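You operate a simulated robot arm through the tools that you are given. There is no shell and no other tool.

The job below is to be done with a simulated robot arm. You get a single attempt, and the scene is never put back.

## Task
Turn the motor in the cradle shaft up, lock it and dab grease on the shaft end.
Fine: grease from the grey tin with the teal dabber, which goes back. Set down upright: teal dabber.

Only the result counts: the job must be done as asked and must still hold three seconds after the hand-in. Knocking over, shifting, dropping, spilling or breaking anything else fails it.

## Robot
A 7-joint arm with a three-finger gripper, fixed in place. Base frame: the origin is on the floor under the middle of its stand, x ahead of it, y to its left, z up; the work surface is at about z = 800. Lengths are in mm, angles in degrees, forces in N, time in s.
It reaches about 1342 mm from its shoulder. Its first joint turns from -166.0 to 166.0 degrees. Payload 2.69 kg.
The TCP is the grasp point between the finger pads, 30 mm short of the fingertips. In the tool frame z runs along the fingers and y along their closing line. The gripper opens to 128 mm; its body begins 117 mm behind the TCP.
Orientation is told as [roll, pitch, yaw] about the base's x, y, z axes, in that order, counted from this pose: with the fingers straight down and closing along the base's y, the tool's x points along the base's -x, its y along +y and its z along -z.

## Interface
- The arm moves only by the tool arm_command. Its argument "targets" is a list that holds one entry, the list of rows, each a list of 7 numbers: the gripper command, from -1 (shut) to 1 (fully open), values between in proportion, then the shift along the tool's x, y, z in cm, then the turn, a rotation vector about the tool's x, y, z in degrees. In form: [[[jaw, dx, dy, dz, ax, ay, az], ...]]. A call has 1 to 20 rows; each row shifts and turns the commanded pose from where the row before left it, along the tool's axes as they then stand. Rows are played at 5 a second. More than 50 mm and 8.6 degrees between two rows, or a gripper value outside its range, and nothing of the call is played. A pose out of reach is approached as far as the arm can. The call stops where the force on the tool passes 90 N (or 10 N more than at its start, if that is more) or the arm is blocked; 0.2 s more then pass. Each finger travels about 127 mm/s and halts on what it meets, pressing with about 22 N; the grip force reading is that of the motor and also rises with nothing between the fingers. The clock runs only during rows and for 0.2 s after the last one: add rows that do not move to give the fingers time. It gives the time, the measured TCP pose, the force on the tool (base axes), the opening and the grip force at its end, in the units of the frame above (readings bear some noise), with the torque about the TCP (base axes, N m) and any sound that the robot's microphone picked up.
- Cameras (640 x 400 px; columns grow to the right, rows downward): "scene" is fixed at [218.4, 649.7, 1480.9]; the picture's right is [0.01, -1.00, 0.00], its down [-0.75, -0.01, -0.66] and it looks along [0.66, 0.01, -0.75] (base axes); focal length 336 px, centre (320, 200). "wrist" rides on the gripper at [58, 54, -131] in the tool frame; the picture's right is [-0.68, 0.74, 0.00], its down [-0.62, -0.57, -0.55] and it looks along [-0.40, -0.37, 0.84] (tool axes); focal length 234 px, centre (320, 200). There is no depth. A picture from a camera that has moved, and an enlarged one, comes with that camera's place and axes in the base frame and with its lens.
- capture(camera): a new picture of that camera. The clock stands still meanwhile.
- raise_lower(by): moves the trunk up (or, below 0, down) by that many mm; the arm rides with it, the base frame stays. It gives what a move gives, with no picture.
- inspect(camera, box): a new picture of the part [left, top, right, bottom] of that camera's present view, enlarged. The clock stands still meanwhile.
- hand_in(): hands the job in; it is judged then, once.

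Places have to be worked out from the pictures, the camera data and where the tool is seen. Open the gripper and draw the arm clear of the work before you hand the job in, unless the task says otherwise.

The tools are called after "Emit:" by a JSON object that holds its "fn" and its "kwargs". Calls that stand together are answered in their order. arm_command: Moves the arm, as the interface text tells. Its arguments: {"type":"object","properties":{"targets":{"type":"array","items":{"type":"array","items":{"type":"array","items":{"type":"number"}}}}},"required":["targets"]} The other tools are called the same way: raise_lower (by) moves the trunk up or down; capture (camera) takes a picture; inspect (camera, box) takes an enlarged picture of a part of a camera's view; hand_in () hands the job in.

At the start:

```text
time: 0.0
tcp_pos: [568.7, 493.9, 1220.9]
tool_rot: [0.0, 0.1, 0.0]
contact_force: [-0.4, -0.3, -0.1]
torque: [-0.02, 0.01, -0.01]
gripper_width: 127.8
finger_force: 0.1
trunk travel left (down, up): [-150.0, 200.0]
```

scene: 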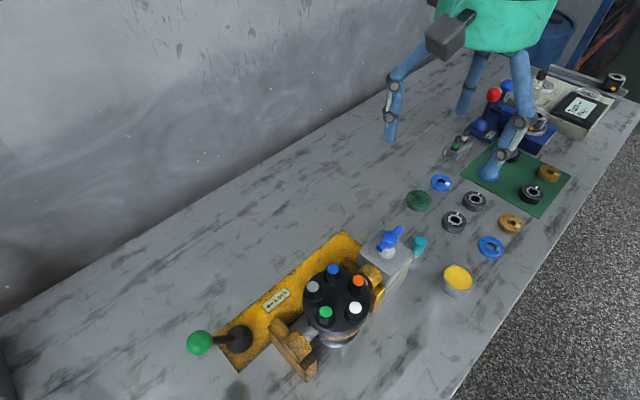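
wrist: 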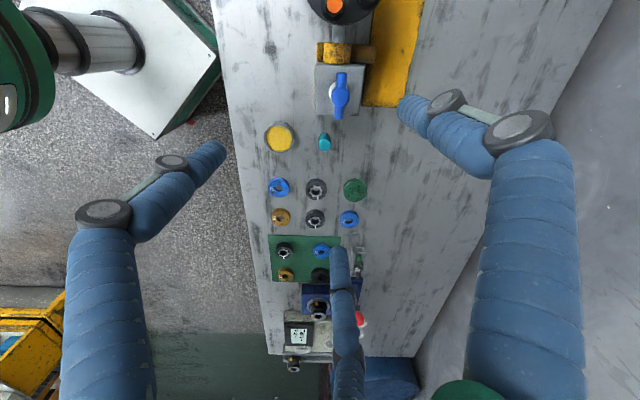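

I'll start by looking closer at the cradle, the tin and the dabber in the scene view.

Emit:
{"fn": "inspect", "kwargs": {"camera": "scene", "box": [180, 210, 420, 390]}}

Emit:
{"fn": "inspect", "kwargs": {"camera": "scene", "box": [360, 160, 560, 310]}}

Emit:
{"fn": "inspect", "kwargs": {"camera": "scene", "box": [440, 50, 640, 200]}}

Emit:
{"fn": "inspect", "kwargs": {"camera": "wrist", "box": [220, 0, 440, 160]}}

```text
2.22 times, centred on (300, 300) of scene
camera zoom: at [218.4, 649.7, 1480.9], right [0.01, -1.0, 0.0], down [-0.75, -0.01, -0.66], along [0.66, 0.01, -0.75], focal length 747 px, centre (364, -22)
```

zoom: 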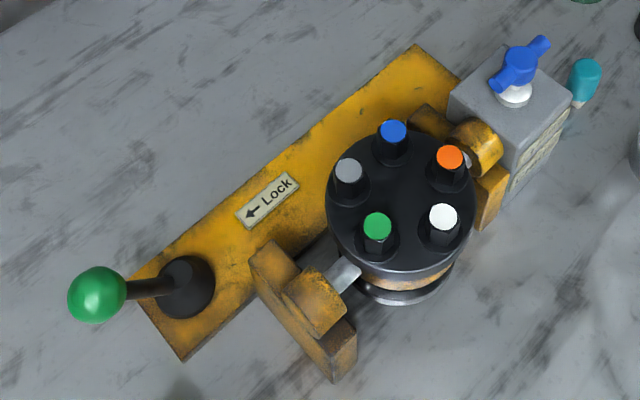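

```text
2.67 times, centred on (460, 235) of scene
camera zoom: at [218.4, 649.7, 1480.9], right [0.01, -1.0, 0.0], down [-0.75, -0.01, -0.66], along [0.66, 0.01, -0.75], focal length 896 px, centre (-53, 107)
```

zoom: 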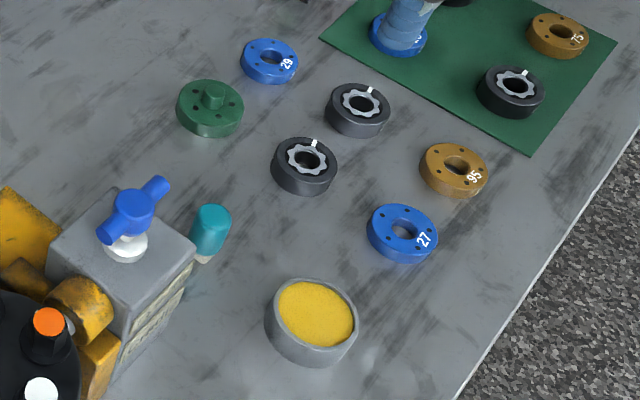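

```text
2.67 times, centred on (540, 125) of scene
camera zoom: at [218.4, 649.7, 1480.9], right [0.01, -1.0, 0.0], down [-0.75, -0.01, -0.66], along [0.66, 0.01, -0.75], focal length 896 px, centre (-267, 400)
```

zoom: 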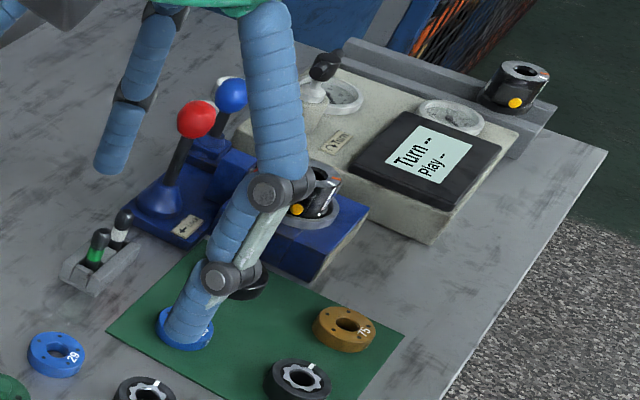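

```text
2.50 times, centred on (330, 80) of wrist
camera zoom: at [509.6, 547.2, 1350.8], right [0.68, 0.74, 0.0], down [0.62, -0.57, 0.55], along [0.4, -0.37, -0.84], focal length 585 px, centre (295, 500)
```

zoom: 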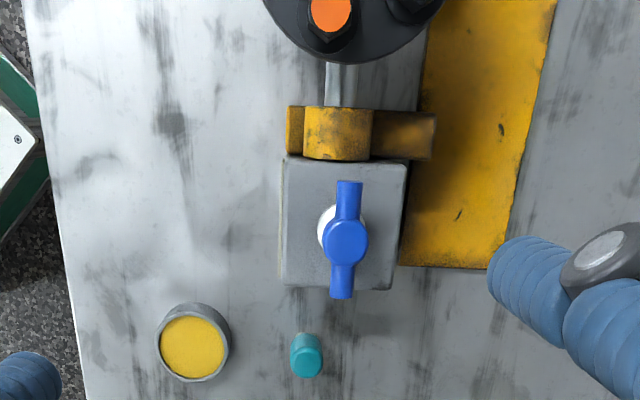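

The wrist and scene views put the wing handle near (575, 527, 960), the tin near (571, 361) and the dabber near (640, 438). I'll turn the wrist half around, high above everything, to see the cradle from another side.

Emit:
{"fn": "arm_command", "kwargs": {"targets": [[[1, 0, 0, 0, 0, 0, 8.5], [1, 0, 0, 0, 0, 0, 8.5], [1, 0, 0, 0, 0, 0, 8.5], [1, 0, 0, 0, 0, 0, 8.5], [1, 0, 0, 0, 0, 0, 8.5], [1, 0, 0, 0, 0, 0, 8.5], [1, 0, 0, 0, 0, 0, 8.5], [1, 0, 0, 0, 0, 0, 8.5], [1, 0, 0, 0, 0, 0, 8.5], [1, 0, 0, 0, 0, 0, 8.5]]]}}

Emit:
{"fn": "capture", "kwargs": {"camera": "wrist"}}

```text
time: 2.2
tcp_pos: [567.2, 492.3, 1221.1]
tool_rot: [0.0, -0.1, -85.1]
contact_force: [0.2, 0.2, 0.0]
torque: [0.01, -0.04, 0.0]
gripper_width: 127.9
finger_force: 0.1
trunk travel left (down, up): [-150.0, 200.0]
```

```text
taken
camera wrist: at [616.6, 556.2, 1350.3], right [0.79, -0.61, 0.0], down [-0.51, -0.66, 0.55], along [-0.34, -0.43, -0.84], focal length 234 px, centre (320, 200)
```

wrist: 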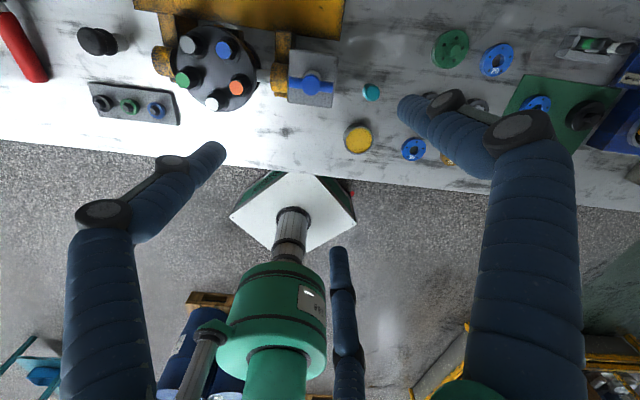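

The picture now shows the cradle in the upper left with a three-knob panel beside it. I'll enlarge these parts.

Emit:
{"fn": "inspect", "kwargs": {"camera": "wrist", "box": [70, 0, 390, 160]}}

Emit:
{"fn": "inspect", "kwargs": {"camera": "scene", "box": [0, 200, 320, 400]}}

```text
2.00 times, centred on (230, 80) of wrist
camera zoom: at [616.6, 556.2, 1350.3], right [0.79, -0.61, 0.0], down [-0.51, -0.66, 0.55], along [-0.34, -0.43, -0.84], focal length 468 px, centre (500, 440)
```

zoom: 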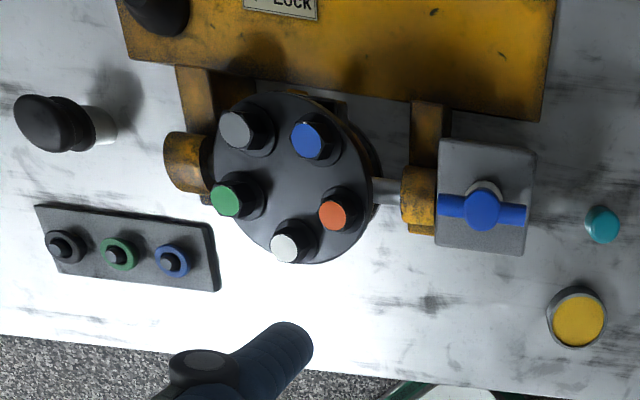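

```text
2.00 times, centred on (160, 300) of scene
camera zoom: at [218.4, 649.7, 1480.9], right [0.01, -1.0, 0.0], down [-0.75, -0.01, -0.66], along [0.66, 0.01, -0.75], focal length 672 px, centre (640, 0)
```

zoom: 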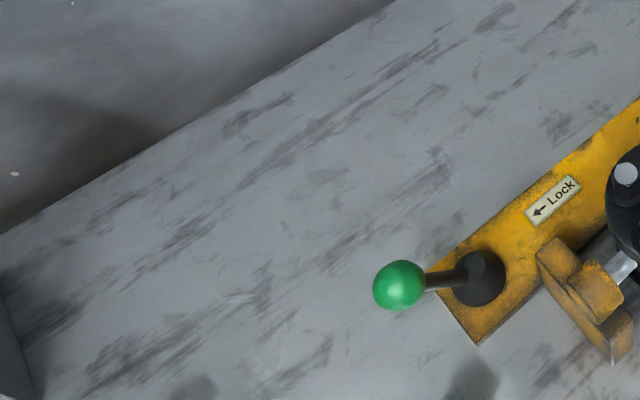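

The trunnion axis seems to run along about (0.71, -0.71), with the motor centre near (467, 627). I'll move over the lever side to see the lever's lean and the motor from closer up.

Emit:
{"fn": "arm_command", "kwargs": {"targets": [[[1, 3.5, -3.0, 0.5, 0, 0, 0], [1, 3.5, -3.0, 0.5, 0, 0, 0], [1, 3.5, -3.0, 0.5, 0, 0, 0], [1, 3.5, -3.0, 0.5, 0, 0, 0], [1, 0, 0, 0, 0, 0, 0]]]}}

Emit:
{"fn": "capture", "kwargs": {"camera": "wrist"}}

Emit:
{"fn": "inspect", "kwargs": {"camera": "wrist", "box": [160, 0, 480, 200]}}

```text
time: 3.4
tcp_pos: [435.4, 622.5, 1200.7]
tool_rot: [0.0, 0.0, -85.0]
contact_force: [-0.3, 0.6, -0.1]
torque: [-0.04, -0.07, -0.01]
gripper_width: 128.3
finger_force: 0.1
trunk travel left (down, up): [-150.0, 200.0]
```

```text
taken
camera wrist: at [483.7, 685.8, 1330.4], right [0.79, -0.61, 0.0], down [-0.51, -0.66, 0.55], along [-0.33, -0.44, -0.84], focal length 234 px, centre (320, 200)
```

wrist: 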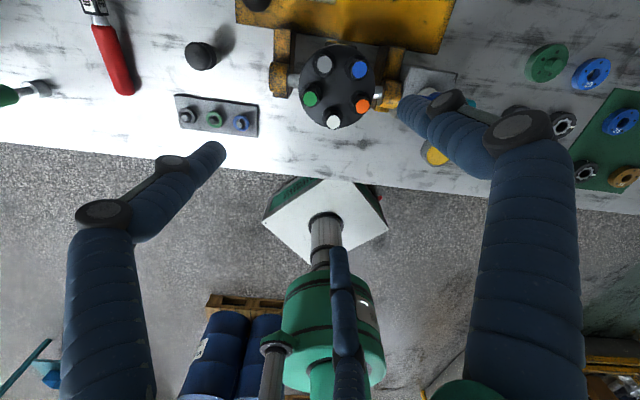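

```text
2.00 times, centred on (320, 100) of wrist
camera zoom: at [483.7, 685.8, 1330.4], right [0.79, -0.61, 0.0], down [-0.51, -0.66, 0.55], along [-0.33, -0.44, -0.84], focal length 468 px, centre (320, 400)
```

zoom: 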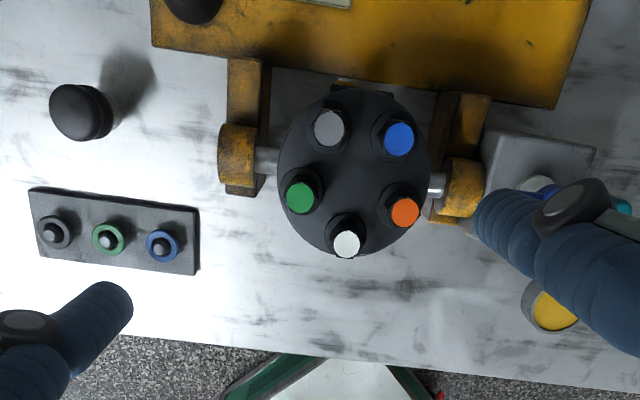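

The motor hangs on two pins between yellow bosses. I'll move farther toward the wall to look down on the lock lever.

Emit:
{"fn": "arm_command", "kwargs": {"targets": [[[1, 3.3, -1.0, 0.0, 0, 0, 0], [1, 3.3, -1.0, 0.0, 0, 0, 0], [1, 3.3, -1.0, 0.0, 0, 0, 0], [1, 3.3, -1.0, 0.0, 0, 0, 0], [1, 0, 0, 0, 0, 0, 0]]]}}

Emit:
{"fn": "capture", "kwargs": {"camera": "wrist"}}

Emit:
{"fn": "inspect", "kwargs": {"camera": "wrist", "box": [160, 0, 480, 200]}}

Emit:
{"fn": "capture", "kwargs": {"camera": "scene"}}

```text
time: 4.6
tcp_pos: [383.2, 749.6, 1200.4]
tool_rot: [0.0, -0.1, -85.0]
contact_force: [0.1, 0.8, -0.5]
torque: [-0.03, -0.03, -0.03]
gripper_width: 127.8
finger_force: 0.0
trunk travel left (down, up): [-150.0, 200.0]
```

```text
taken
camera wrist: at [432.4, 814.2, 1330.0], right [0.79, -0.61, 0.0], down [-0.51, -0.66, 0.55], along [-0.33, -0.44, -0.84], focal length 234 px, centre (320, 200)
```

wrist: 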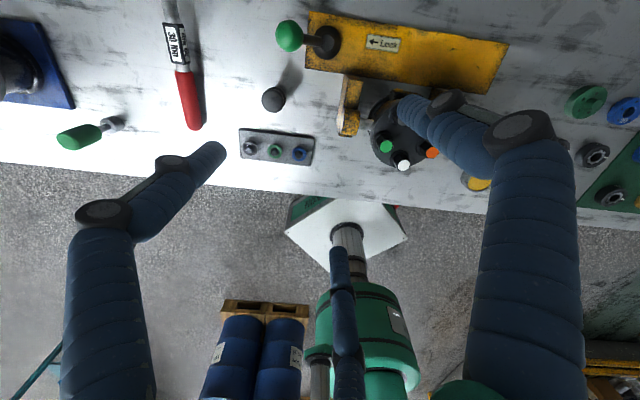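

```text
2.00 times, centred on (320, 100) of wrist
camera zoom: at [432.4, 814.2, 1330.0], right [0.79, -0.61, 0.0], down [-0.51, -0.66, 0.55], along [-0.33, -0.44, -0.84], focal length 468 px, centre (320, 400)
```

zoom: 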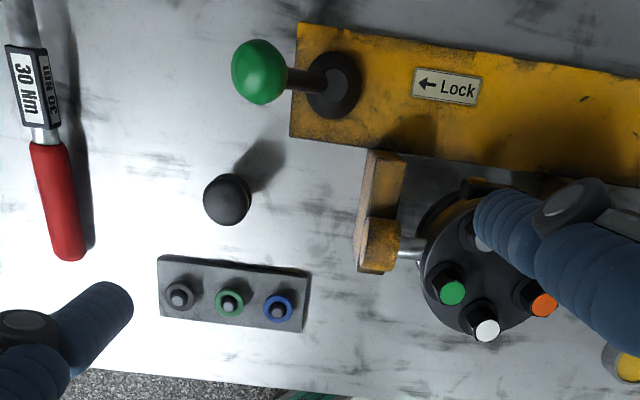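

```text
taken
```

scene: 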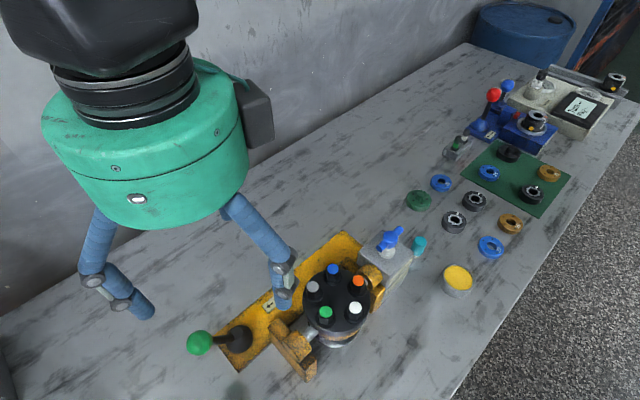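

The ball is at about (406, 850, 908) and the lever's foot at about (447, 809, 820). It already leans the way the arrow points, so it may be locked now. I'll go around to the robot's side to see the motor and gearbox from the front.

Emit:
{"fn": "arm_command", "kwargs": {"targets": [[[1, -4.08, -1.14, 0.0, 0, 0, 0], [1, -4.08, -1.14, 0.0, 0, 0, 0], [1, -4.08, -1.14, 0.0, 0, 0, 0], [1, -4.08, -1.14, 0.0, 0, 0, 0], [1, -4.08, -1.14, 0.0, 0, 0, 0], [1, -4.08, -1.14, 0.0, 0, 0, 0], [1, 0, 0, 0, 0, 0, -8.5], [1, 0, 0, 0, 0, 0, -8.5], [1, 0, 0, 0, 0, 0, -8.5], [1, 0, 0, 0, 0, 0, -8.5], [1, 0, 0, 0, 0, 0, -8.5], [1, 0, 0, 0, 0, 0, -8.5], [1, 0, 0, 0, 0, 0, -8.5], [1, 0, 0, 0, 0, 0, -8.5], [1, 0, 0, 0, 0, 0, -8.5], [1, 0, 0, 0, 0, 0, -8.5]]]}}

Emit:
{"fn": "arm_command", "kwargs": {"targets": [[[1, 0, 0, 0, 0, 0, -8.5], [1, 0, 0, 0, 0, 0, -8.5], [1, 0, 0, 0, 0, 0, -8.5], [1, 0, 0, 0, 0, 0, -8.5], [1, 0, 0, 0, 0, 0, -8.5], [1, 0, 0, 0, 0, 0, -8.5], [1, 0, 0, 0, 0, 0, -8.5], [1, 0, 0, 0, 0, 0, -8.5], [1, 0, 0, 0, 0, 0, -8.5], [1, 0, 0, 0, 0, 0, -8.5], [1, 0, 0, 0, 0, 0, 0]]]}}

Emit:
{"fn": "capture", "kwargs": {"camera": "wrist"}}

```text
time: 8.0
tcp_pos: [336.7, 500.1, 1199.5]
tool_rot: [0.1, 0.1, 0.2]
contact_force: [-0.5, 0.2, -0.4]
torque: [0.01, -0.03, -0.02]
gripper_width: 128.2
finger_force: 0.0
trunk travel left (down, up): [-150.0, 200.0]
```

```text
time: 10.4
tcp_pos: [337.8, 499.9, 1201.0]
tool_rot: [0.0, 0.0, 85.1]
contact_force: [-0.1, 1.1, -0.2]
torque: [0.01, -0.03, 0.01]
gripper_width: 128.2
finger_force: 0.1
trunk travel left (down, up): [-150.0, 200.0]
```

```text
taken
camera wrist: at [279.6, 446.9, 1330.8], right [-0.68, 0.74, 0.0], down [0.62, 0.57, 0.55], along [0.4, 0.37, -0.84], focal length 234 px, centre (320, 200)
```

wrist: 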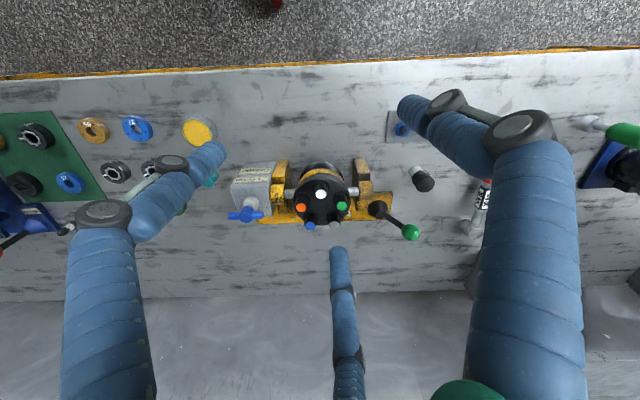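

I'll lower the hand and tilt it toward the motor to get a slanted view from the front.

Emit:
{"fn": "arm_command", "kwargs": {"targets": [[[1, 0, 0, 4.5, 0, 0, 0], [1, 0, 0, 4.5, 0, 0, 0], [1, 0, 0, 4.5, 0, 0, 0], [1, 0, 0, 4.5, 0, 0, 0], [1, 0, 0, 0, 5.1, -5.475, 0], [1, 0, 0, 0, 5.1, -5.475, 0], [1, 0, 0, 0, 5.1, -5.475, 0], [1, 0, 0, 0, 5.1, -5.475, 0], [1, 0, 0, 0, 0, 0, 0]]]}}

Emit:
{"fn": "capture", "kwargs": {"camera": "wrist"}}

Emit:
{"fn": "inspect", "kwargs": {"camera": "wrist", "box": [200, 60, 440, 210]}}

```text
time: 12.4
tcp_pos: [338.2, 501.3, 1020.0]
tool_rot: [-21.4, -21.4, 89.1]
contact_force: [-0.3, -0.6, -0.7]
torque: [-0.12, -0.02, -0.01]
gripper_width: 127.8
finger_force: 0.1
trunk travel left (down, up): [-150.0, 200.0]
```

```text
taken
camera wrist: at [239.2, 411.7, 1093.0], right [-0.67, 0.74, 0.0], down [0.33, 0.31, 0.89], along [0.66, 0.6, -0.45], focal length 234 px, centre (320, 200)
```

wrist: 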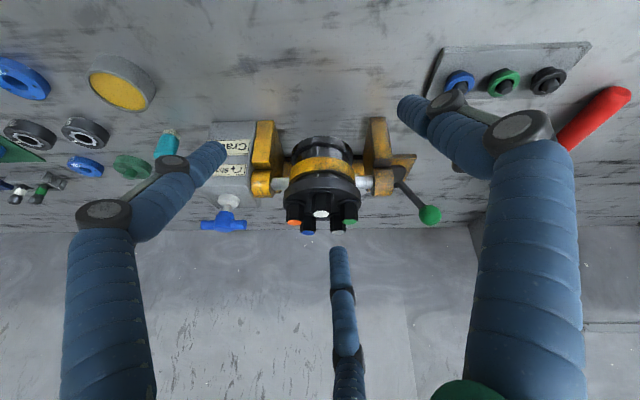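

```text
2.67 times, centred on (320, 135) of wrist
camera zoom: at [239.2, 411.7, 1093.0], right [-0.67, 0.74, 0.0], down [0.33, 0.31, 0.89], along [0.66, 0.6, -0.45], focal length 624 px, centre (320, 373)
```

zoom: 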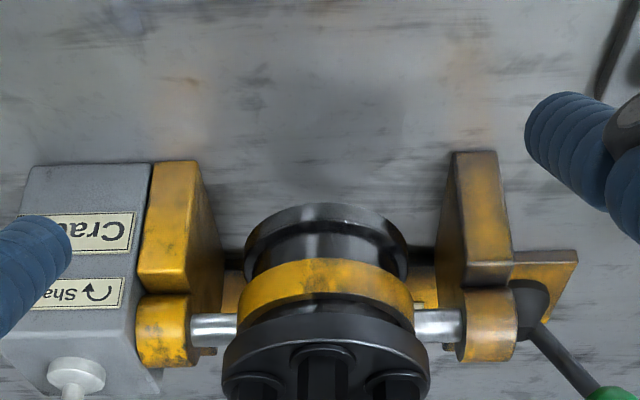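

The box carries labels that I can read partly ("Cra…", "Sha… ↺"). I'll slide sideways to bring the box out from behind the finger.

Emit:
{"fn": "arm_command", "kwargs": {"targets": [[[1, 2.7, -2.96, 0, 0, 0, 0], [1, 2.7, -2.96, 0, 0, 0, 0], [1, 2.7, -2.96, 0, 0, 0, 0], [1, 0, 0, 0, 0, 0, 0]]]}}

Emit:
{"fn": "capture", "kwargs": {"camera": "wrist"}}

Emit:
{"fn": "inspect", "kwargs": {"camera": "wrist", "box": [240, 80, 400, 240]}}

```text
time: 13.4
tcp_pos: [420.0, 411.4, 1023.9]
tool_rot: [-21.4, -21.4, 89.1]
contact_force: [-0.3, 0.3, -0.1]
torque: [0.04, 0.0, 0.07]
gripper_width: 127.8
finger_force: 0.1
trunk travel left (down, up): [-150.0, 200.0]
```

```text
taken
camera wrist: at [321.0, 321.8, 1095.7], right [-0.67, 0.74, 0.0], down [0.33, 0.31, 0.89], along [0.66, 0.6, -0.45], focal length 234 px, centre (320, 200)
```

wrist: 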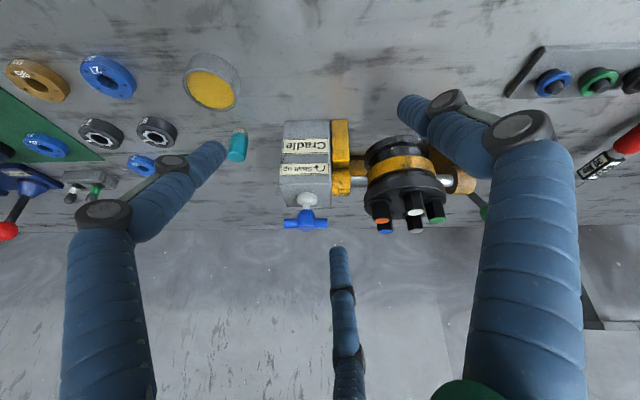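

```text
2.50 times, centred on (320, 160) of wrist
camera zoom: at [321.0, 321.8, 1095.7], right [-0.67, 0.74, 0.0], down [0.33, 0.31, 0.89], along [0.66, 0.6, -0.45], focal length 585 px, centre (320, 300)
```

zoom: 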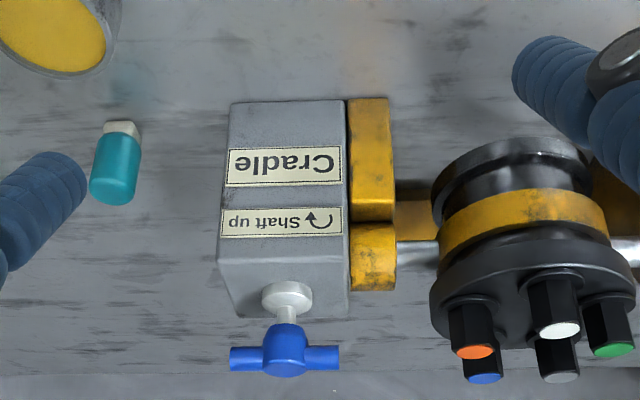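

The labels read "Cradle" and "↺/↻ Shaft up". I'll enlarge the arrow to be certain of its sense.

Emit:
{"fn": "inspect", "kwargs": {"camera": "wrist", "box": [276, 126, 340, 190]}}

Emit:
{"fn": "inspect", "kwargs": {"camera": "wrist", "box": [265, 185, 345, 235]}}

Emit:
{"fn": "inspect", "kwargs": {"camera": "wrist", "box": [340, 120, 500, 240]}}

Emit:
{"fn": "inspect", "kwargs": {"camera": "wrist", "box": [170, 40, 290, 180]}}

```text
6.25 times, centred on (308, 158) of wrist
camera zoom: at [321.0, 321.8, 1095.7], right [-0.67, 0.74, 0.0], down [0.33, 0.31, 0.89], along [0.66, 0.6, -0.45], focal length 1464 px, centre (395, 462)
```

zoom: 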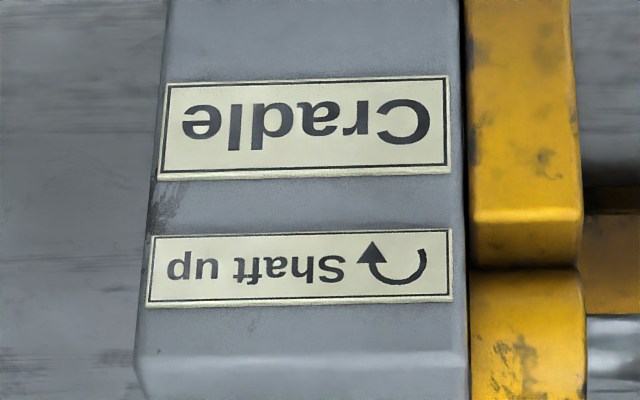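

```text
8.00 times, centred on (305, 210) of wrist
camera zoom: at [321.0, 321.8, 1095.7], right [-0.67, 0.74, 0.0], down [0.33, 0.31, 0.89], along [0.66, 0.6, -0.45], focal length 1873 px, centre (440, 120)
```

zoom: 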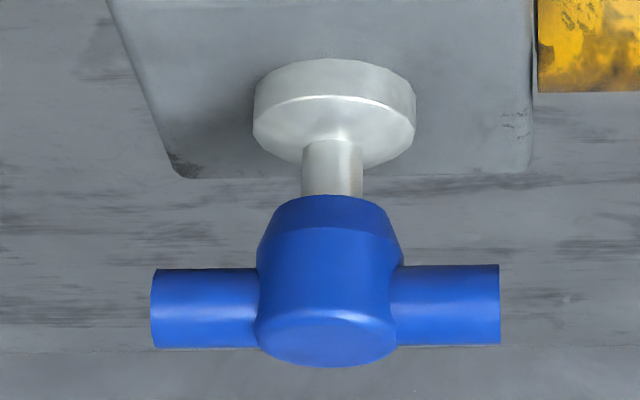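

```text
3.33 times, centred on (420, 180) of wrist
camera zoom: at [321.0, 321.8, 1095.7], right [-0.67, 0.74, 0.0], down [0.33, 0.31, 0.89], along [0.66, 0.6, -0.45], focal length 781 px, centre (-13, 267)
```

zoom: 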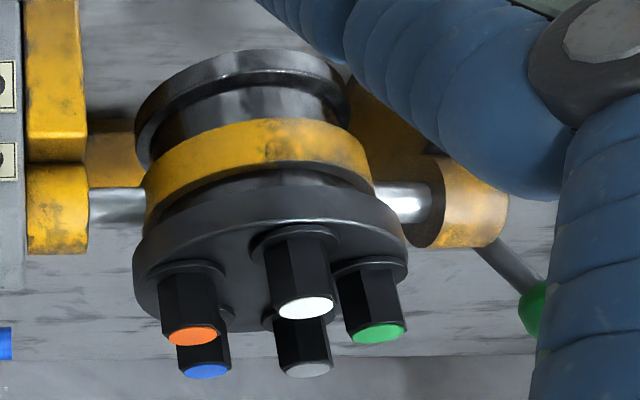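

```text
2.86 times, centred on (230, 110) of wrist
camera zoom: at [321.0, 321.8, 1095.7], right [-0.67, 0.74, 0.0], down [0.33, 0.31, 0.89], along [0.66, 0.6, -0.45], focal length 669 px, centre (577, 457)
```

zoom: 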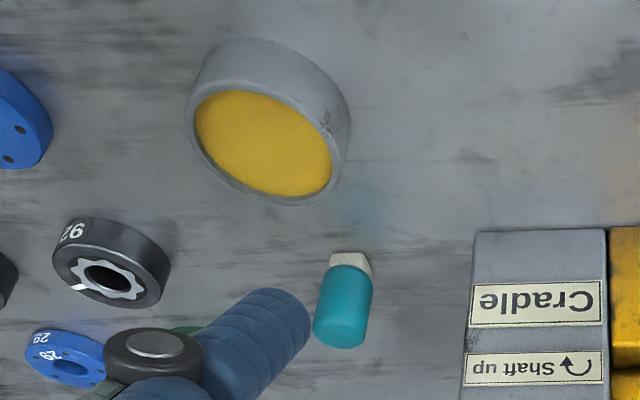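

The arrow by "Shaft up" runs clockwise, so the blue handle has to be turned clockwise, seen from above. The lever stands at the "Lock" end, so I'll unlock it first. I'll straighten the hand, rise, yaw to 45° (tool y along the trunnion axis) and go above the green ball.

Emit:
{"fn": "arm_command", "kwargs": {"targets": [[[1, 0, 0, 0, -5.1, 5.475, 0], [1, 0, 0, 0, -5.1, 5.475, 0], [1, 0, 0, 0, -5.1, 5.475, 0], [1, 0, 0, 0, -5.1, 5.475, 0], [1, 0, 0, -4.5, 0, 0, 0], [1, 0, 0, -4.5, 0, 0, 0], [1, 0, 0, -4.5, 0, 0, 0], [1, 0, 0, 0, 0, 0, 8], [1, 0, 0, 0, 0, 0, 8], [1, 0, 0, 0, 0, 0, 8], [1, 0, 0, 0, 0, 0, 8], [1, 0, 0, 0, 0, 0, 8], [1, 0, 0, 0, 0, 0, 0]]]}}

Emit:
{"fn": "capture", "kwargs": {"camera": "wrist"}}

```text
time: 16.2
tcp_pos: [419.4, 411.3, 1157.0]
tool_rot: [0.0, -0.1, 44.9]
contact_force: [0.1, -0.5, 0.3]
torque: [0.03, -0.01, 0.01]
gripper_width: 127.5
finger_force: 0.1
trunk travel left (down, up): [-150.0, 200.0]
```

```text
taken
camera wrist: at [340.0, 409.1, 1286.4], right [-0.04, 1.0, 0.0], down [0.84, 0.03, 0.55], along [0.55, 0.02, -0.84], focal length 234 px, centre (320, 200)
```

wrist: 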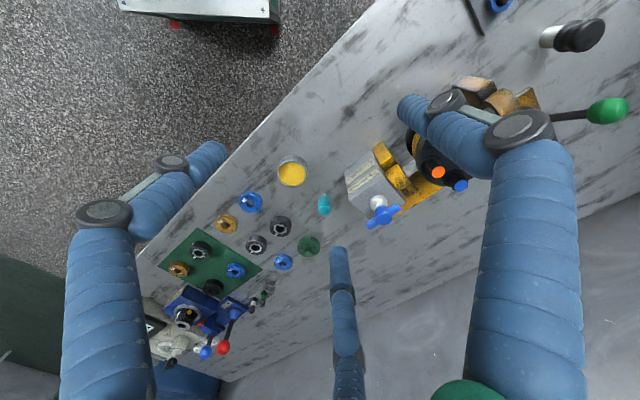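

This view is a good one for triangulating the tin, the dabber and the handle, so I'll enlarge it before moving on.

Emit:
{"fn": "inspect", "kwargs": {"camera": "wrist", "box": [260, 130, 420, 230]}}

Emit:
{"fn": "arm_command", "kwargs": {"targets": [[[1, -3.33, 3.56, 0, 0, 0, 0], [1, -3.33, 3.56, 0, 0, 0, 0], [1, -3.33, 3.56, 0, 0, 0, 0], [1, -3.33, 3.56, 0, 0, 0, 0], [1, -3.33, 3.56, 0, 0, 0, 0], [1, -3.33, 3.56, 0, 0, 0, 0], [1, -3.33, 3.56, 0, 0, 0, 0], [1, -3.33, 3.56, 0, 0, 0, 0], [1, -3.33, 3.56, 0, 0, 0, 0], [1, 0, 0, 0, 0, 0, 0]]]}}

Emit:
{"fn": "capture", "kwargs": {"camera": "wrist"}}

Emit:
{"fn": "inspect", "kwargs": {"camera": "wrist", "box": [220, 60, 420, 200]}}

```text
4.00 times, centred on (340, 180) of wrist
camera zoom: at [340.0, 409.1, 1286.4], right [-0.04, 1.0, 0.0], down [0.84, 0.03, 0.55], along [0.55, 0.02, -0.84], focal length 937 px, centre (240, 280)
```

zoom: 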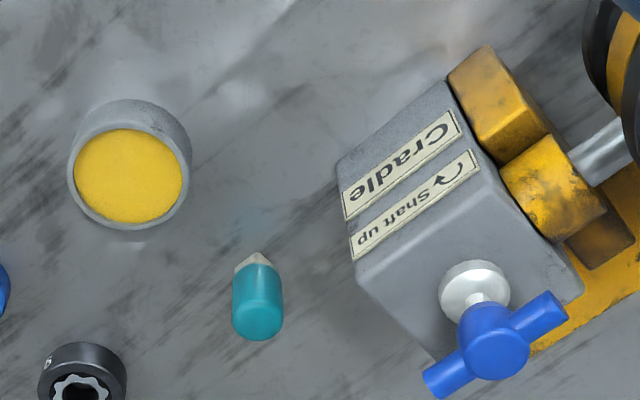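

```text
time: 18.4
tcp_pos: [404.7, 849.9, 1154.7]
tool_rot: [0.0, 0.1, 45.0]
contact_force: [0.9, 1.4, -1.1]
torque: [-0.05, -0.03, -0.03]
gripper_width: 128.1
finger_force: 0.1
trunk travel left (down, up): [-150.0, 200.0]
```

```text
taken
camera wrist: at [324.6, 847.9, 1285.4], right [-0.04, 1.0, 0.0], down [0.84, 0.04, 0.55], along [0.55, 0.02, -0.84], focal length 234 px, centre (320, 200)
```

wrist: 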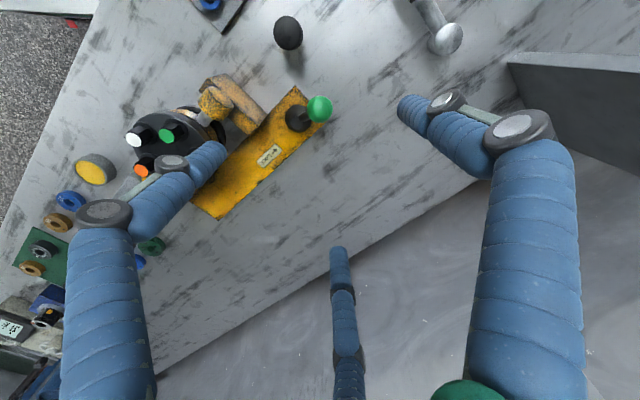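

```text
2.86 times, centred on (320, 130) of wrist
camera zoom: at [324.6, 847.9, 1285.4], right [-0.04, 1.0, 0.0], down [0.84, 0.04, 0.55], along [0.55, 0.02, -0.84], focal length 669 px, centre (320, 400)
```

zoom: 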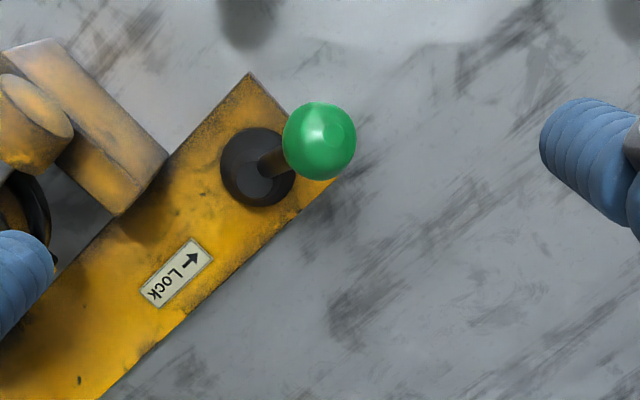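

The ball lies at (405, 849.5, 908), right under the TCP. I'll set the fingers to about 66 mm, come down to just above the ball, and check.

Emit:
{"fn": "arm_command", "kwargs": {"targets": [[[0.05, 0, 0, 4.5, 0, 0, 0], [0.05, 0, 0, 4.5, 0, 0, 0], [0.05, 0, 0, 4.5, 0, 0, 0], [0.05, 0, 0, 4.5, 0, 0, 0], [0.05, 0, 0, 0, 0, 0, 0]]]}}

Emit:
{"fn": "capture", "kwargs": {"camera": "wrist"}}

Emit:
{"fn": "inspect", "kwargs": {"camera": "scene", "box": [120, 220, 360, 400]}}

```text
time: 19.6
tcp_pos: [404.5, 849.5, 974.6]
tool_rot: [0.0, 0.0, 45.1]
contact_force: [-1.3, 0.7, -0.3]
torque: [-0.04, 0.02, -0.04]
gripper_width: 67.2
finger_force: 0.0
trunk travel left (down, up): [-150.0, 200.0]
```

```text
taken
camera wrist: at [325.4, 847.4, 1104.9], right [-0.04, 1.0, 0.0], down [0.84, 0.04, 0.55], along [0.55, 0.02, -0.84], focal length 234 px, centre (320, 200)
```

wrist: 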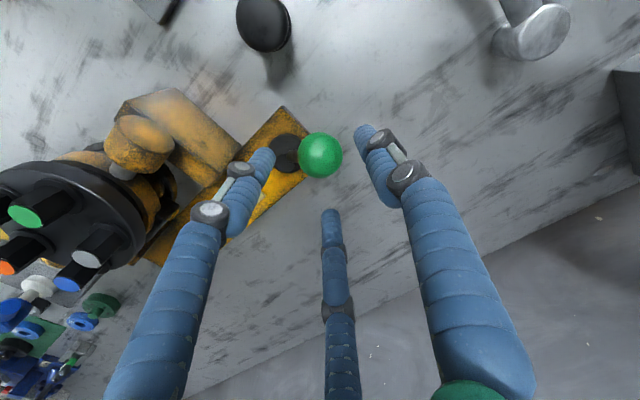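

```text
2.22 times, centred on (240, 310) of scene
camera zoom: at [218.4, 649.7, 1480.9], right [0.01, -1.0, 0.0], down [-0.75, -0.01, -0.66], along [0.66, 0.01, -0.75], focal length 747 px, centre (498, -44)
```

zoom: 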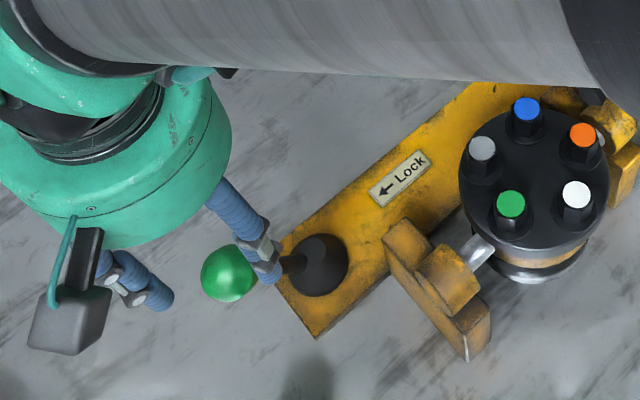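

The ball is centred between the fingers. I'll lower by 50 mm so the fingers cage it, and start pushing along +u (away from Lock).

Emit:
{"fn": "arm_command", "kwargs": {"targets": [[[0.05, 0, 0, 2.5, 0, 0, 0], [0.05, 0, 0, 2.5, 0, 0, 0], [0.05, 0, 0, 0, 0, 0, 0]]]}}

Emit:
{"fn": "arm_command", "kwargs": {"targets": [[[0.05, 0, -1, 0, 0, 0, 0], [0.05, 0, -1, 0, 0, 0, 0], [0.05, 0, -1, 0, 0, 0, 0], [0.05, 0, -1, 0, 0, 0, 0], [0.05, 0, -1, 0, 0, 0, 0]]]}}

Emit:
{"fn": "capture", "kwargs": {"camera": "wrist"}}

Emit:
{"fn": "inspect", "kwargs": {"camera": "scene", "box": [120, 220, 360, 400]}}

```text
time: 20.4
tcp_pos: [405.0, 849.9, 925.9]
tool_rot: [0.0, 0.1, 45.0]
contact_force: [0.6, 0.0, -0.1]
torque: [-0.02, -0.02, 0.02]
gripper_width: 67.3
finger_force: 0.1
trunk travel left (down, up): [-150.0, 200.0]
```

```text
time: 21.6
tcp_pos: [440.9, 814.3, 924.9]
tool_rot: [0.1, 0.1, 45.0]
contact_force: [0.4, 0.2, 0.2]
torque: [-0.01, 0.04, 0.02]
gripper_width: 67.6
finger_force: 0.8
trunk travel left (down, up): [-150.0, 200.0]
```

```text
taken
camera wrist: at [361.5, 811.2, 1055.4], right [-0.04, 1.0, 0.0], down [0.84, 0.04, 0.55], along [0.55, 0.02, -0.84], focal length 234 px, centre (320, 200)
```

wrist: 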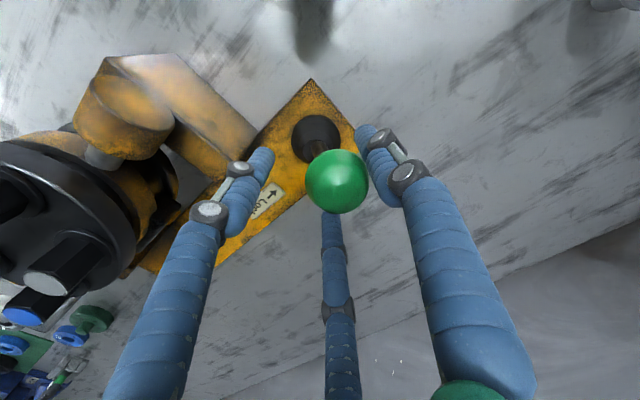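

```text
2.22 times, centred on (240, 310) of scene
camera zoom: at [218.4, 649.7, 1480.9], right [0.01, -1.0, 0.0], down [-0.75, -0.01, -0.66], along [0.66, 0.01, -0.75], focal length 747 px, centre (498, -44)
```

zoom: 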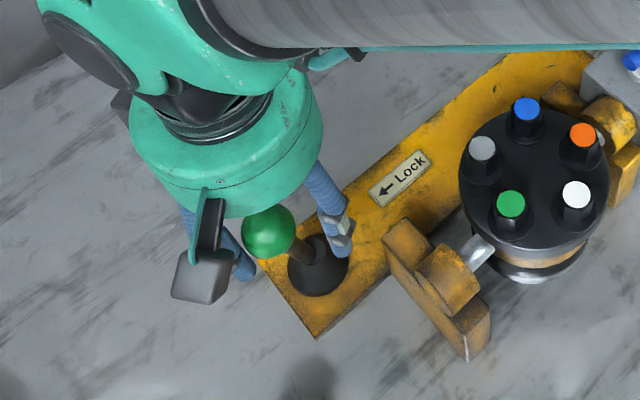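

The lever follows with almost no force. I'll keep pushing along +u in small steps while watching the force.

Emit:
{"fn": "arm_command", "kwargs": {"targets": [[[0.05, 0, -1, 0, 0, 0, 0], [0.05, 0, -1, 0, 0, 0, 0], [0.05, 0, -1, 0, 0, 0, 0], [0.05, 0, -1, 0, 0, 0, 0], [0.05, 0, -1, 0, 0, 0, 0]]]}}

Emit:
{"fn": "capture", "kwargs": {"camera": "wrist"}}

Emit:
{"fn": "inspect", "kwargs": {"camera": "scene", "box": [120, 220, 360, 400]}}

```text
time: 22.8
tcp_pos: [472.7, 781.5, 922.6]
tool_rot: [-0.1, 0.1, 45.1]
contact_force: [-40.0, 39.8, -22.5]
torque: [-1.24, -1.24, 0.07]
gripper_width: 115.4
finger_force: 21.8
trunk travel left (down, up): [-150.0, 200.0]
```

```text
taken
camera wrist: at [392.6, 778.8, 1053.3], right [-0.04, 1.0, 0.0], down [0.84, 0.04, 0.55], along [0.55, 0.02, -0.84], focal length 234 px, centre (320, 200)
```

wrist: 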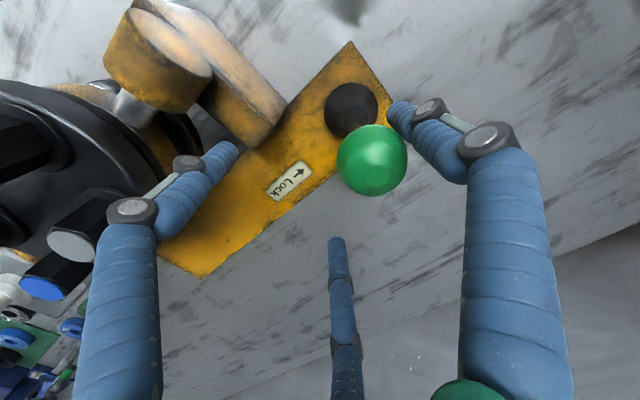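

```text
2.22 times, centred on (240, 310) of scene
camera zoom: at [218.4, 649.7, 1480.9], right [0.01, -1.0, 0.0], down [-0.75, -0.01, -0.66], along [0.66, 0.01, -0.75], focal length 747 px, centre (498, -44)
```

zoom: 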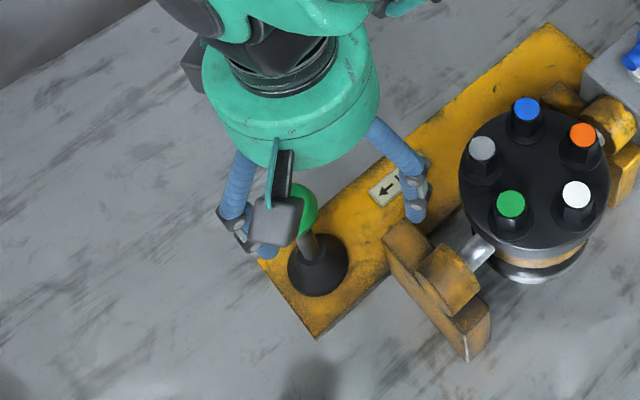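

The lever has come up to a stop, upright over its foot (ball about (448, 811)), and the reaction is now about 56 N. I'll back off to centre on the ball and look.

Emit:
{"fn": "arm_command", "kwargs": {"targets": [[[0.05, 0, 1.2, 0, 0, 0, 0], [0.05, 0, 1.3, 0, 0, 0, 0], [0.05, 0, 1.3, 0, 0, 0, 0], [0.05, 0, 0, 0, 0, 0, 0], [0.05, 0, 0, 0, 0, 0, 0]]]}}

Emit:
{"fn": "capture", "kwargs": {"camera": "wrist"}}

Emit:
{"fn": "inspect", "kwargs": {"camera": "scene", "box": [120, 220, 360, 400]}}

```text
time: 24.0
tcp_pos: [449.0, 807.5, 926.1]
tool_rot: [0.0, 0.0, 45.0]
contact_force: [0.1, 0.2, 0.4]
torque: [0.0, -0.01, 0.01]
gripper_width: 67.3
finger_force: 0.1
trunk travel left (down, up): [-150.0, 200.0]
```

```text
taken
camera wrist: at [369.6, 803.9, 1056.4], right [-0.04, 1.0, 0.0], down [0.84, 0.04, 0.55], along [0.55, 0.02, -0.84], focal length 234 px, centre (320, 200)
```

wrist: 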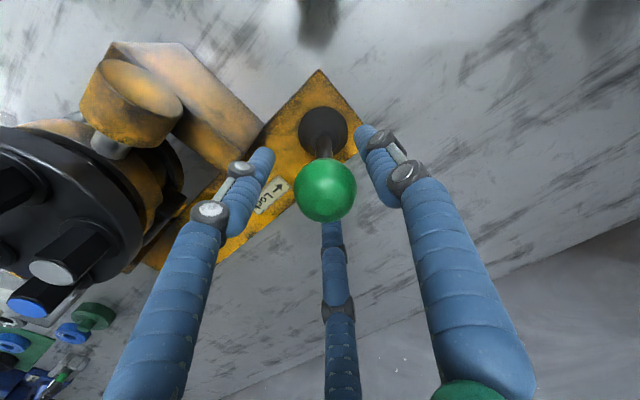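

```text
2.22 times, centred on (240, 310) of scene
camera zoom: at [218.4, 649.7, 1480.9], right [0.01, -1.0, 0.0], down [-0.75, -0.01, -0.66], along [0.66, 0.01, -0.75], focal length 747 px, centre (498, -44)
```

zoom: 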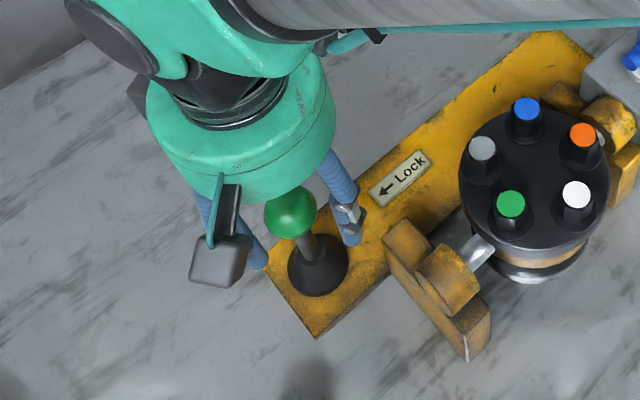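

The lever now stands upright at (447, 811, 925), so it's unlocked. I'll rise, cross over to the blue handle and turn to yaw 135°, so that tool x lies along its wings.

Emit:
{"fn": "arm_command", "kwargs": {"targets": [[[0.05, 0, 0, -4, 0, 0, 0], [0.05, 0, 0, -4.5, 0, 0, 0], [0.05, 0, 0, -4.5, 0, 0, 0], [0.05, 0, 0, -4.5, 0, 0, 0], [0.05, 0, 0, -3.5, 0, 0, 0], [0.05, 1.557, -4.1, 0, 0, 0, 0], [0.05, 1.557, -4.1, 0, 0, 0, 0], [0.05, 1.557, -4.1, 0, 0, 0, 0], [0.05, 1.557, -4.1, 0, 0, 0, 0], [0.05, 1.557, -4.1, 0, 0, 0, 0], [0.05, 1.557, -4.1, 0, 0, 0, 0], [0.05, 1.557, -4.1, 0, 0, 0, 0], [0.05, 0, 0, 0, 0, 0, 0]]]}}

Emit:
{"fn": "arm_command", "kwargs": {"targets": [[[0.4, 0, 0, 0, 0, 0, -8.2], [0.4, 0, 0, 0, 0, 0, -8.2], [0.4, 0, 0, 0, 0, 0, -8.2], [0.4, 0, 0, 0, 0, 0, -8.2], [0.4, 0, 0, 0, 0, 0, -8.2], [0.4, 0, 0, 0, 0, 0, -8.2], [0.4, 0, 0, 0, 0, 0, -8.2], [0.4, 0, 0, 0, 0, 0, -8.2], [0.4, 0, 0, 0, 0, 0, -8.2], [0.4, 0, 0, 0, 0, 0, -8.2], [0.4, 0, 0, 0, 0, 0, -8.0], [0.4, 0, 0, 0, 0, 0, 0]]]}}

Emit:
{"fn": "capture", "kwargs": {"camera": "wrist"}}

Emit:
{"fn": "capture", "kwargs": {"camera": "scene"}}

```text
time: 26.8
tcp_pos: [574.8, 526.1, 1137.2]
tool_rot: [-0.1, 0.0, 44.9]
contact_force: [1.1, -0.5, -0.8]
torque: [0.07, 0.07, 0.0]
gripper_width: 67.2
finger_force: 0.1
trunk travel left (down, up): [-150.0, 200.0]
```

```text
time: 29.4
tcp_pos: [574.9, 525.6, 1135.6]
tool_rot: [0.0, 0.0, 135.1]
contact_force: [-0.5, -0.1, -0.8]
torque: [-0.01, 0.0, 0.03]
gripper_width: 89.7
finger_force: 0.1
trunk travel left (down, up): [-150.0, 200.0]
```

```text
taken
camera wrist: at [577.9, 447.3, 1266.5], right [-1.0, -0.04, 0.0], down [-0.04, 0.84, 0.55], along [-0.02, 0.55, -0.84], focal length 234 px, centre (320, 200)
```

wrist: 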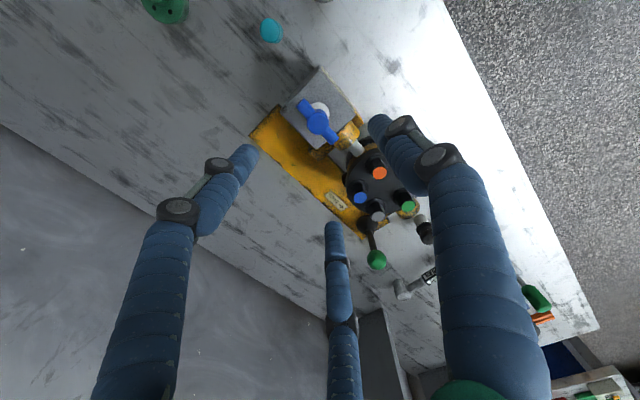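

```text
taken
```

scene: 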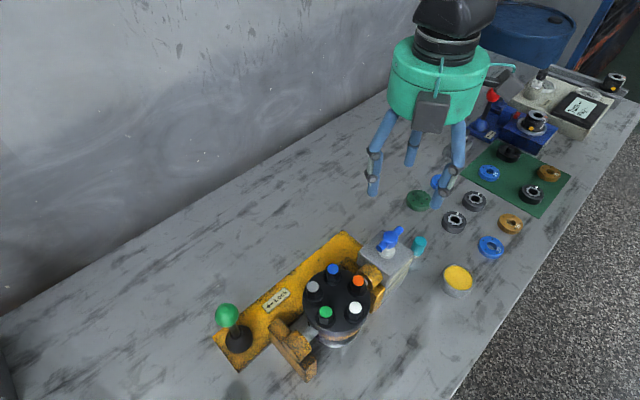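

Yaw 135° works and the handle is in view. I'll enlarge it to fix its centre and height.

Emit:
{"fn": "inspect", "kwargs": {"camera": "wrist", "box": [270, 60, 430, 220]}}

Emit:
{"fn": "inspect", "kwargs": {"camera": "scene", "box": [350, 210, 450, 290]}}

```text
2.50 times, centred on (350, 140) of wrist
camera zoom: at [577.9, 447.3, 1266.5], right [-1.0, -0.04, 0.0], down [-0.04, 0.84, 0.55], along [-0.02, 0.55, -0.84], focal length 585 px, centre (245, 350)
```

zoom: 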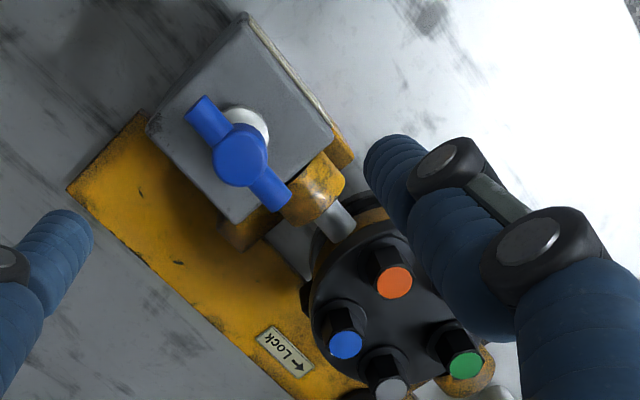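

```text
5.00 times, centred on (400, 250) of scene
camera zoom: at [218.4, 649.7, 1480.9], right [0.01, -1.0, 0.0], down [-0.75, -0.01, -0.66], along [0.66, 0.01, -0.75], focal length 1681 px, centre (-80, -50)
```

zoom: 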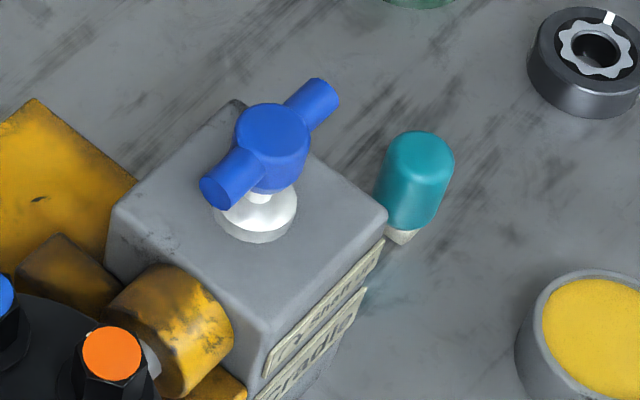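

From several rays the handle centre is (579, 527.5), its wing axis at z≈966 and the box top at z≈921; the trunnion axis is at z≈904. I'll centre over it, descend to TCP z≈972 with the fingers clear of the wings, and check before closing.

Emit:
{"fn": "arm_command", "kwargs": {"targets": [[[0.4, 0.16, -0.42, 0, 0, 0, 0], [0.4, 0, 0, 4.0, 0, 0, 0], [0.4, 0, 0, 4.0, 0, 0, 0], [0.4, 0, 0, 4.0, 0, 0, 0], [0.4, 0, 0, 2.0, 0, 0, 0], [0.4, 0, 0, 0, 0, 0, 0]]]}}

Emit:
{"fn": "capture", "kwargs": {"camera": "wrist"}}

Emit:
{"fn": "inspect", "kwargs": {"camera": "scene", "box": [300, 180, 500, 320]}}

```text
time: 30.8
tcp_pos: [578.7, 528.8, 995.1]
tool_rot: [0.0, 0.1, 135.0]
contact_force: [-0.7, -0.7, -0.3]
torque: [0.02, 0.01, 0.01]
gripper_width: 89.7
finger_force: 0.0
trunk travel left (down, up): [-150.0, 200.0]
```

```text
taken
camera wrist: at [582.2, 450.2, 1125.8], right [-1.0, -0.04, 0.0], down [-0.04, 0.84, 0.55], along [-0.02, 0.55, -0.84], focal length 234 px, centre (320, 200)
```

wrist: 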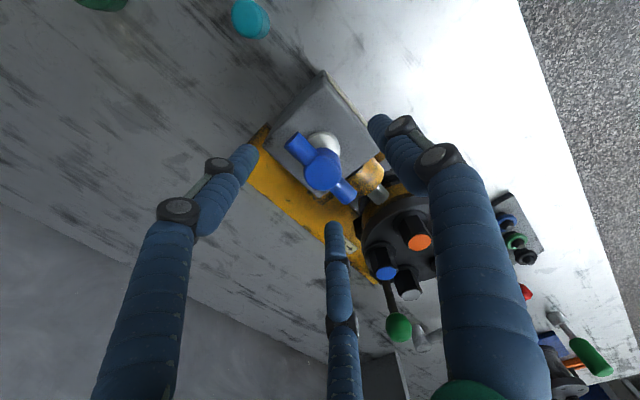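

```text
2.86 times, centred on (400, 250) of scene
camera zoom: at [218.4, 649.7, 1480.9], right [0.01, -1.0, 0.0], down [-0.75, -0.01, -0.66], along [0.66, 0.01, -0.75], focal length 961 px, centre (91, 57)
```

zoom: 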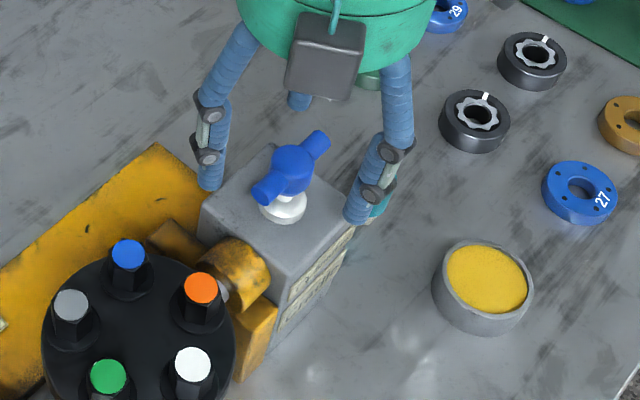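

The handle hub sits within 1 mm of the tool axis. I'll lower by 25 mm and close the fingers on the hub and wings.

Emit:
{"fn": "arm_command", "kwargs": {"targets": [[[0.4, 0, 0, 1.3, 0, 0, 0], [0.4, 0, 0, 1.2, 0, 0, 0], [0.4, 0, 0, 0, 0, 0, 0], [0.0, 0, 0, 0, 0, 0, 0], [-0.3, 0, 0, 0, 0, 0, 0], [-0.6, 0, 0, 0, 0, 0, 0], [-0.8, 0, 0, 0, 0, 0, 0], [-0.8, 0, 0, 0, 0, 0, 0]]]}}

Emit:
{"fn": "capture", "kwargs": {"camera": "wrist"}}

Emit:
{"fn": "inspect", "kwargs": {"camera": "scene", "box": [300, 180, 500, 320]}}

```text
time: 32.6
tcp_pos: [578.4, 529.7, 971.1]
tool_rot: [0.0, 0.0, 135.1]
contact_force: [6.0, 9.3, 0.8]
torque: [-0.41, 0.52, -0.18]
gripper_width: 33.5
finger_force: 45.0
trunk travel left (down, up): [-150.0, 200.0]
```

```text
taken
camera wrist: at [582.4, 450.2, 1101.4], right [-1.0, -0.04, 0.0], down [-0.04, 0.84, 0.55], along [-0.02, 0.55, -0.84], focal length 234 px, centre (320, 200)
```

wrist: 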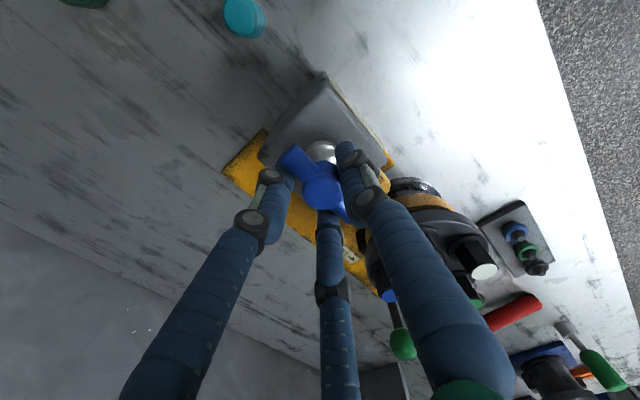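

```text
2.86 times, centred on (400, 250) of scene
camera zoom: at [218.4, 649.7, 1480.9], right [0.01, -1.0, 0.0], down [-0.75, -0.01, -0.66], along [0.66, 0.01, -0.75], focal length 961 px, centre (91, 57)
```

zoom: 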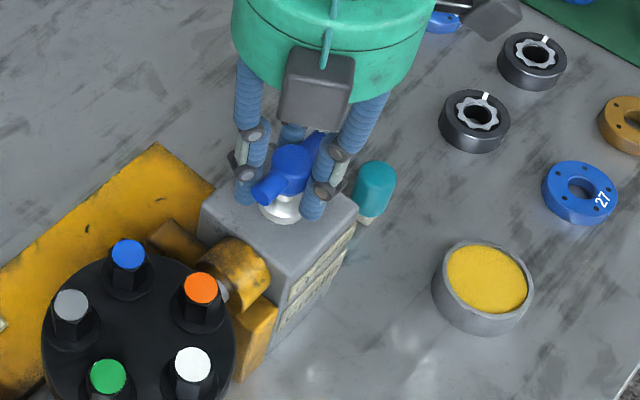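

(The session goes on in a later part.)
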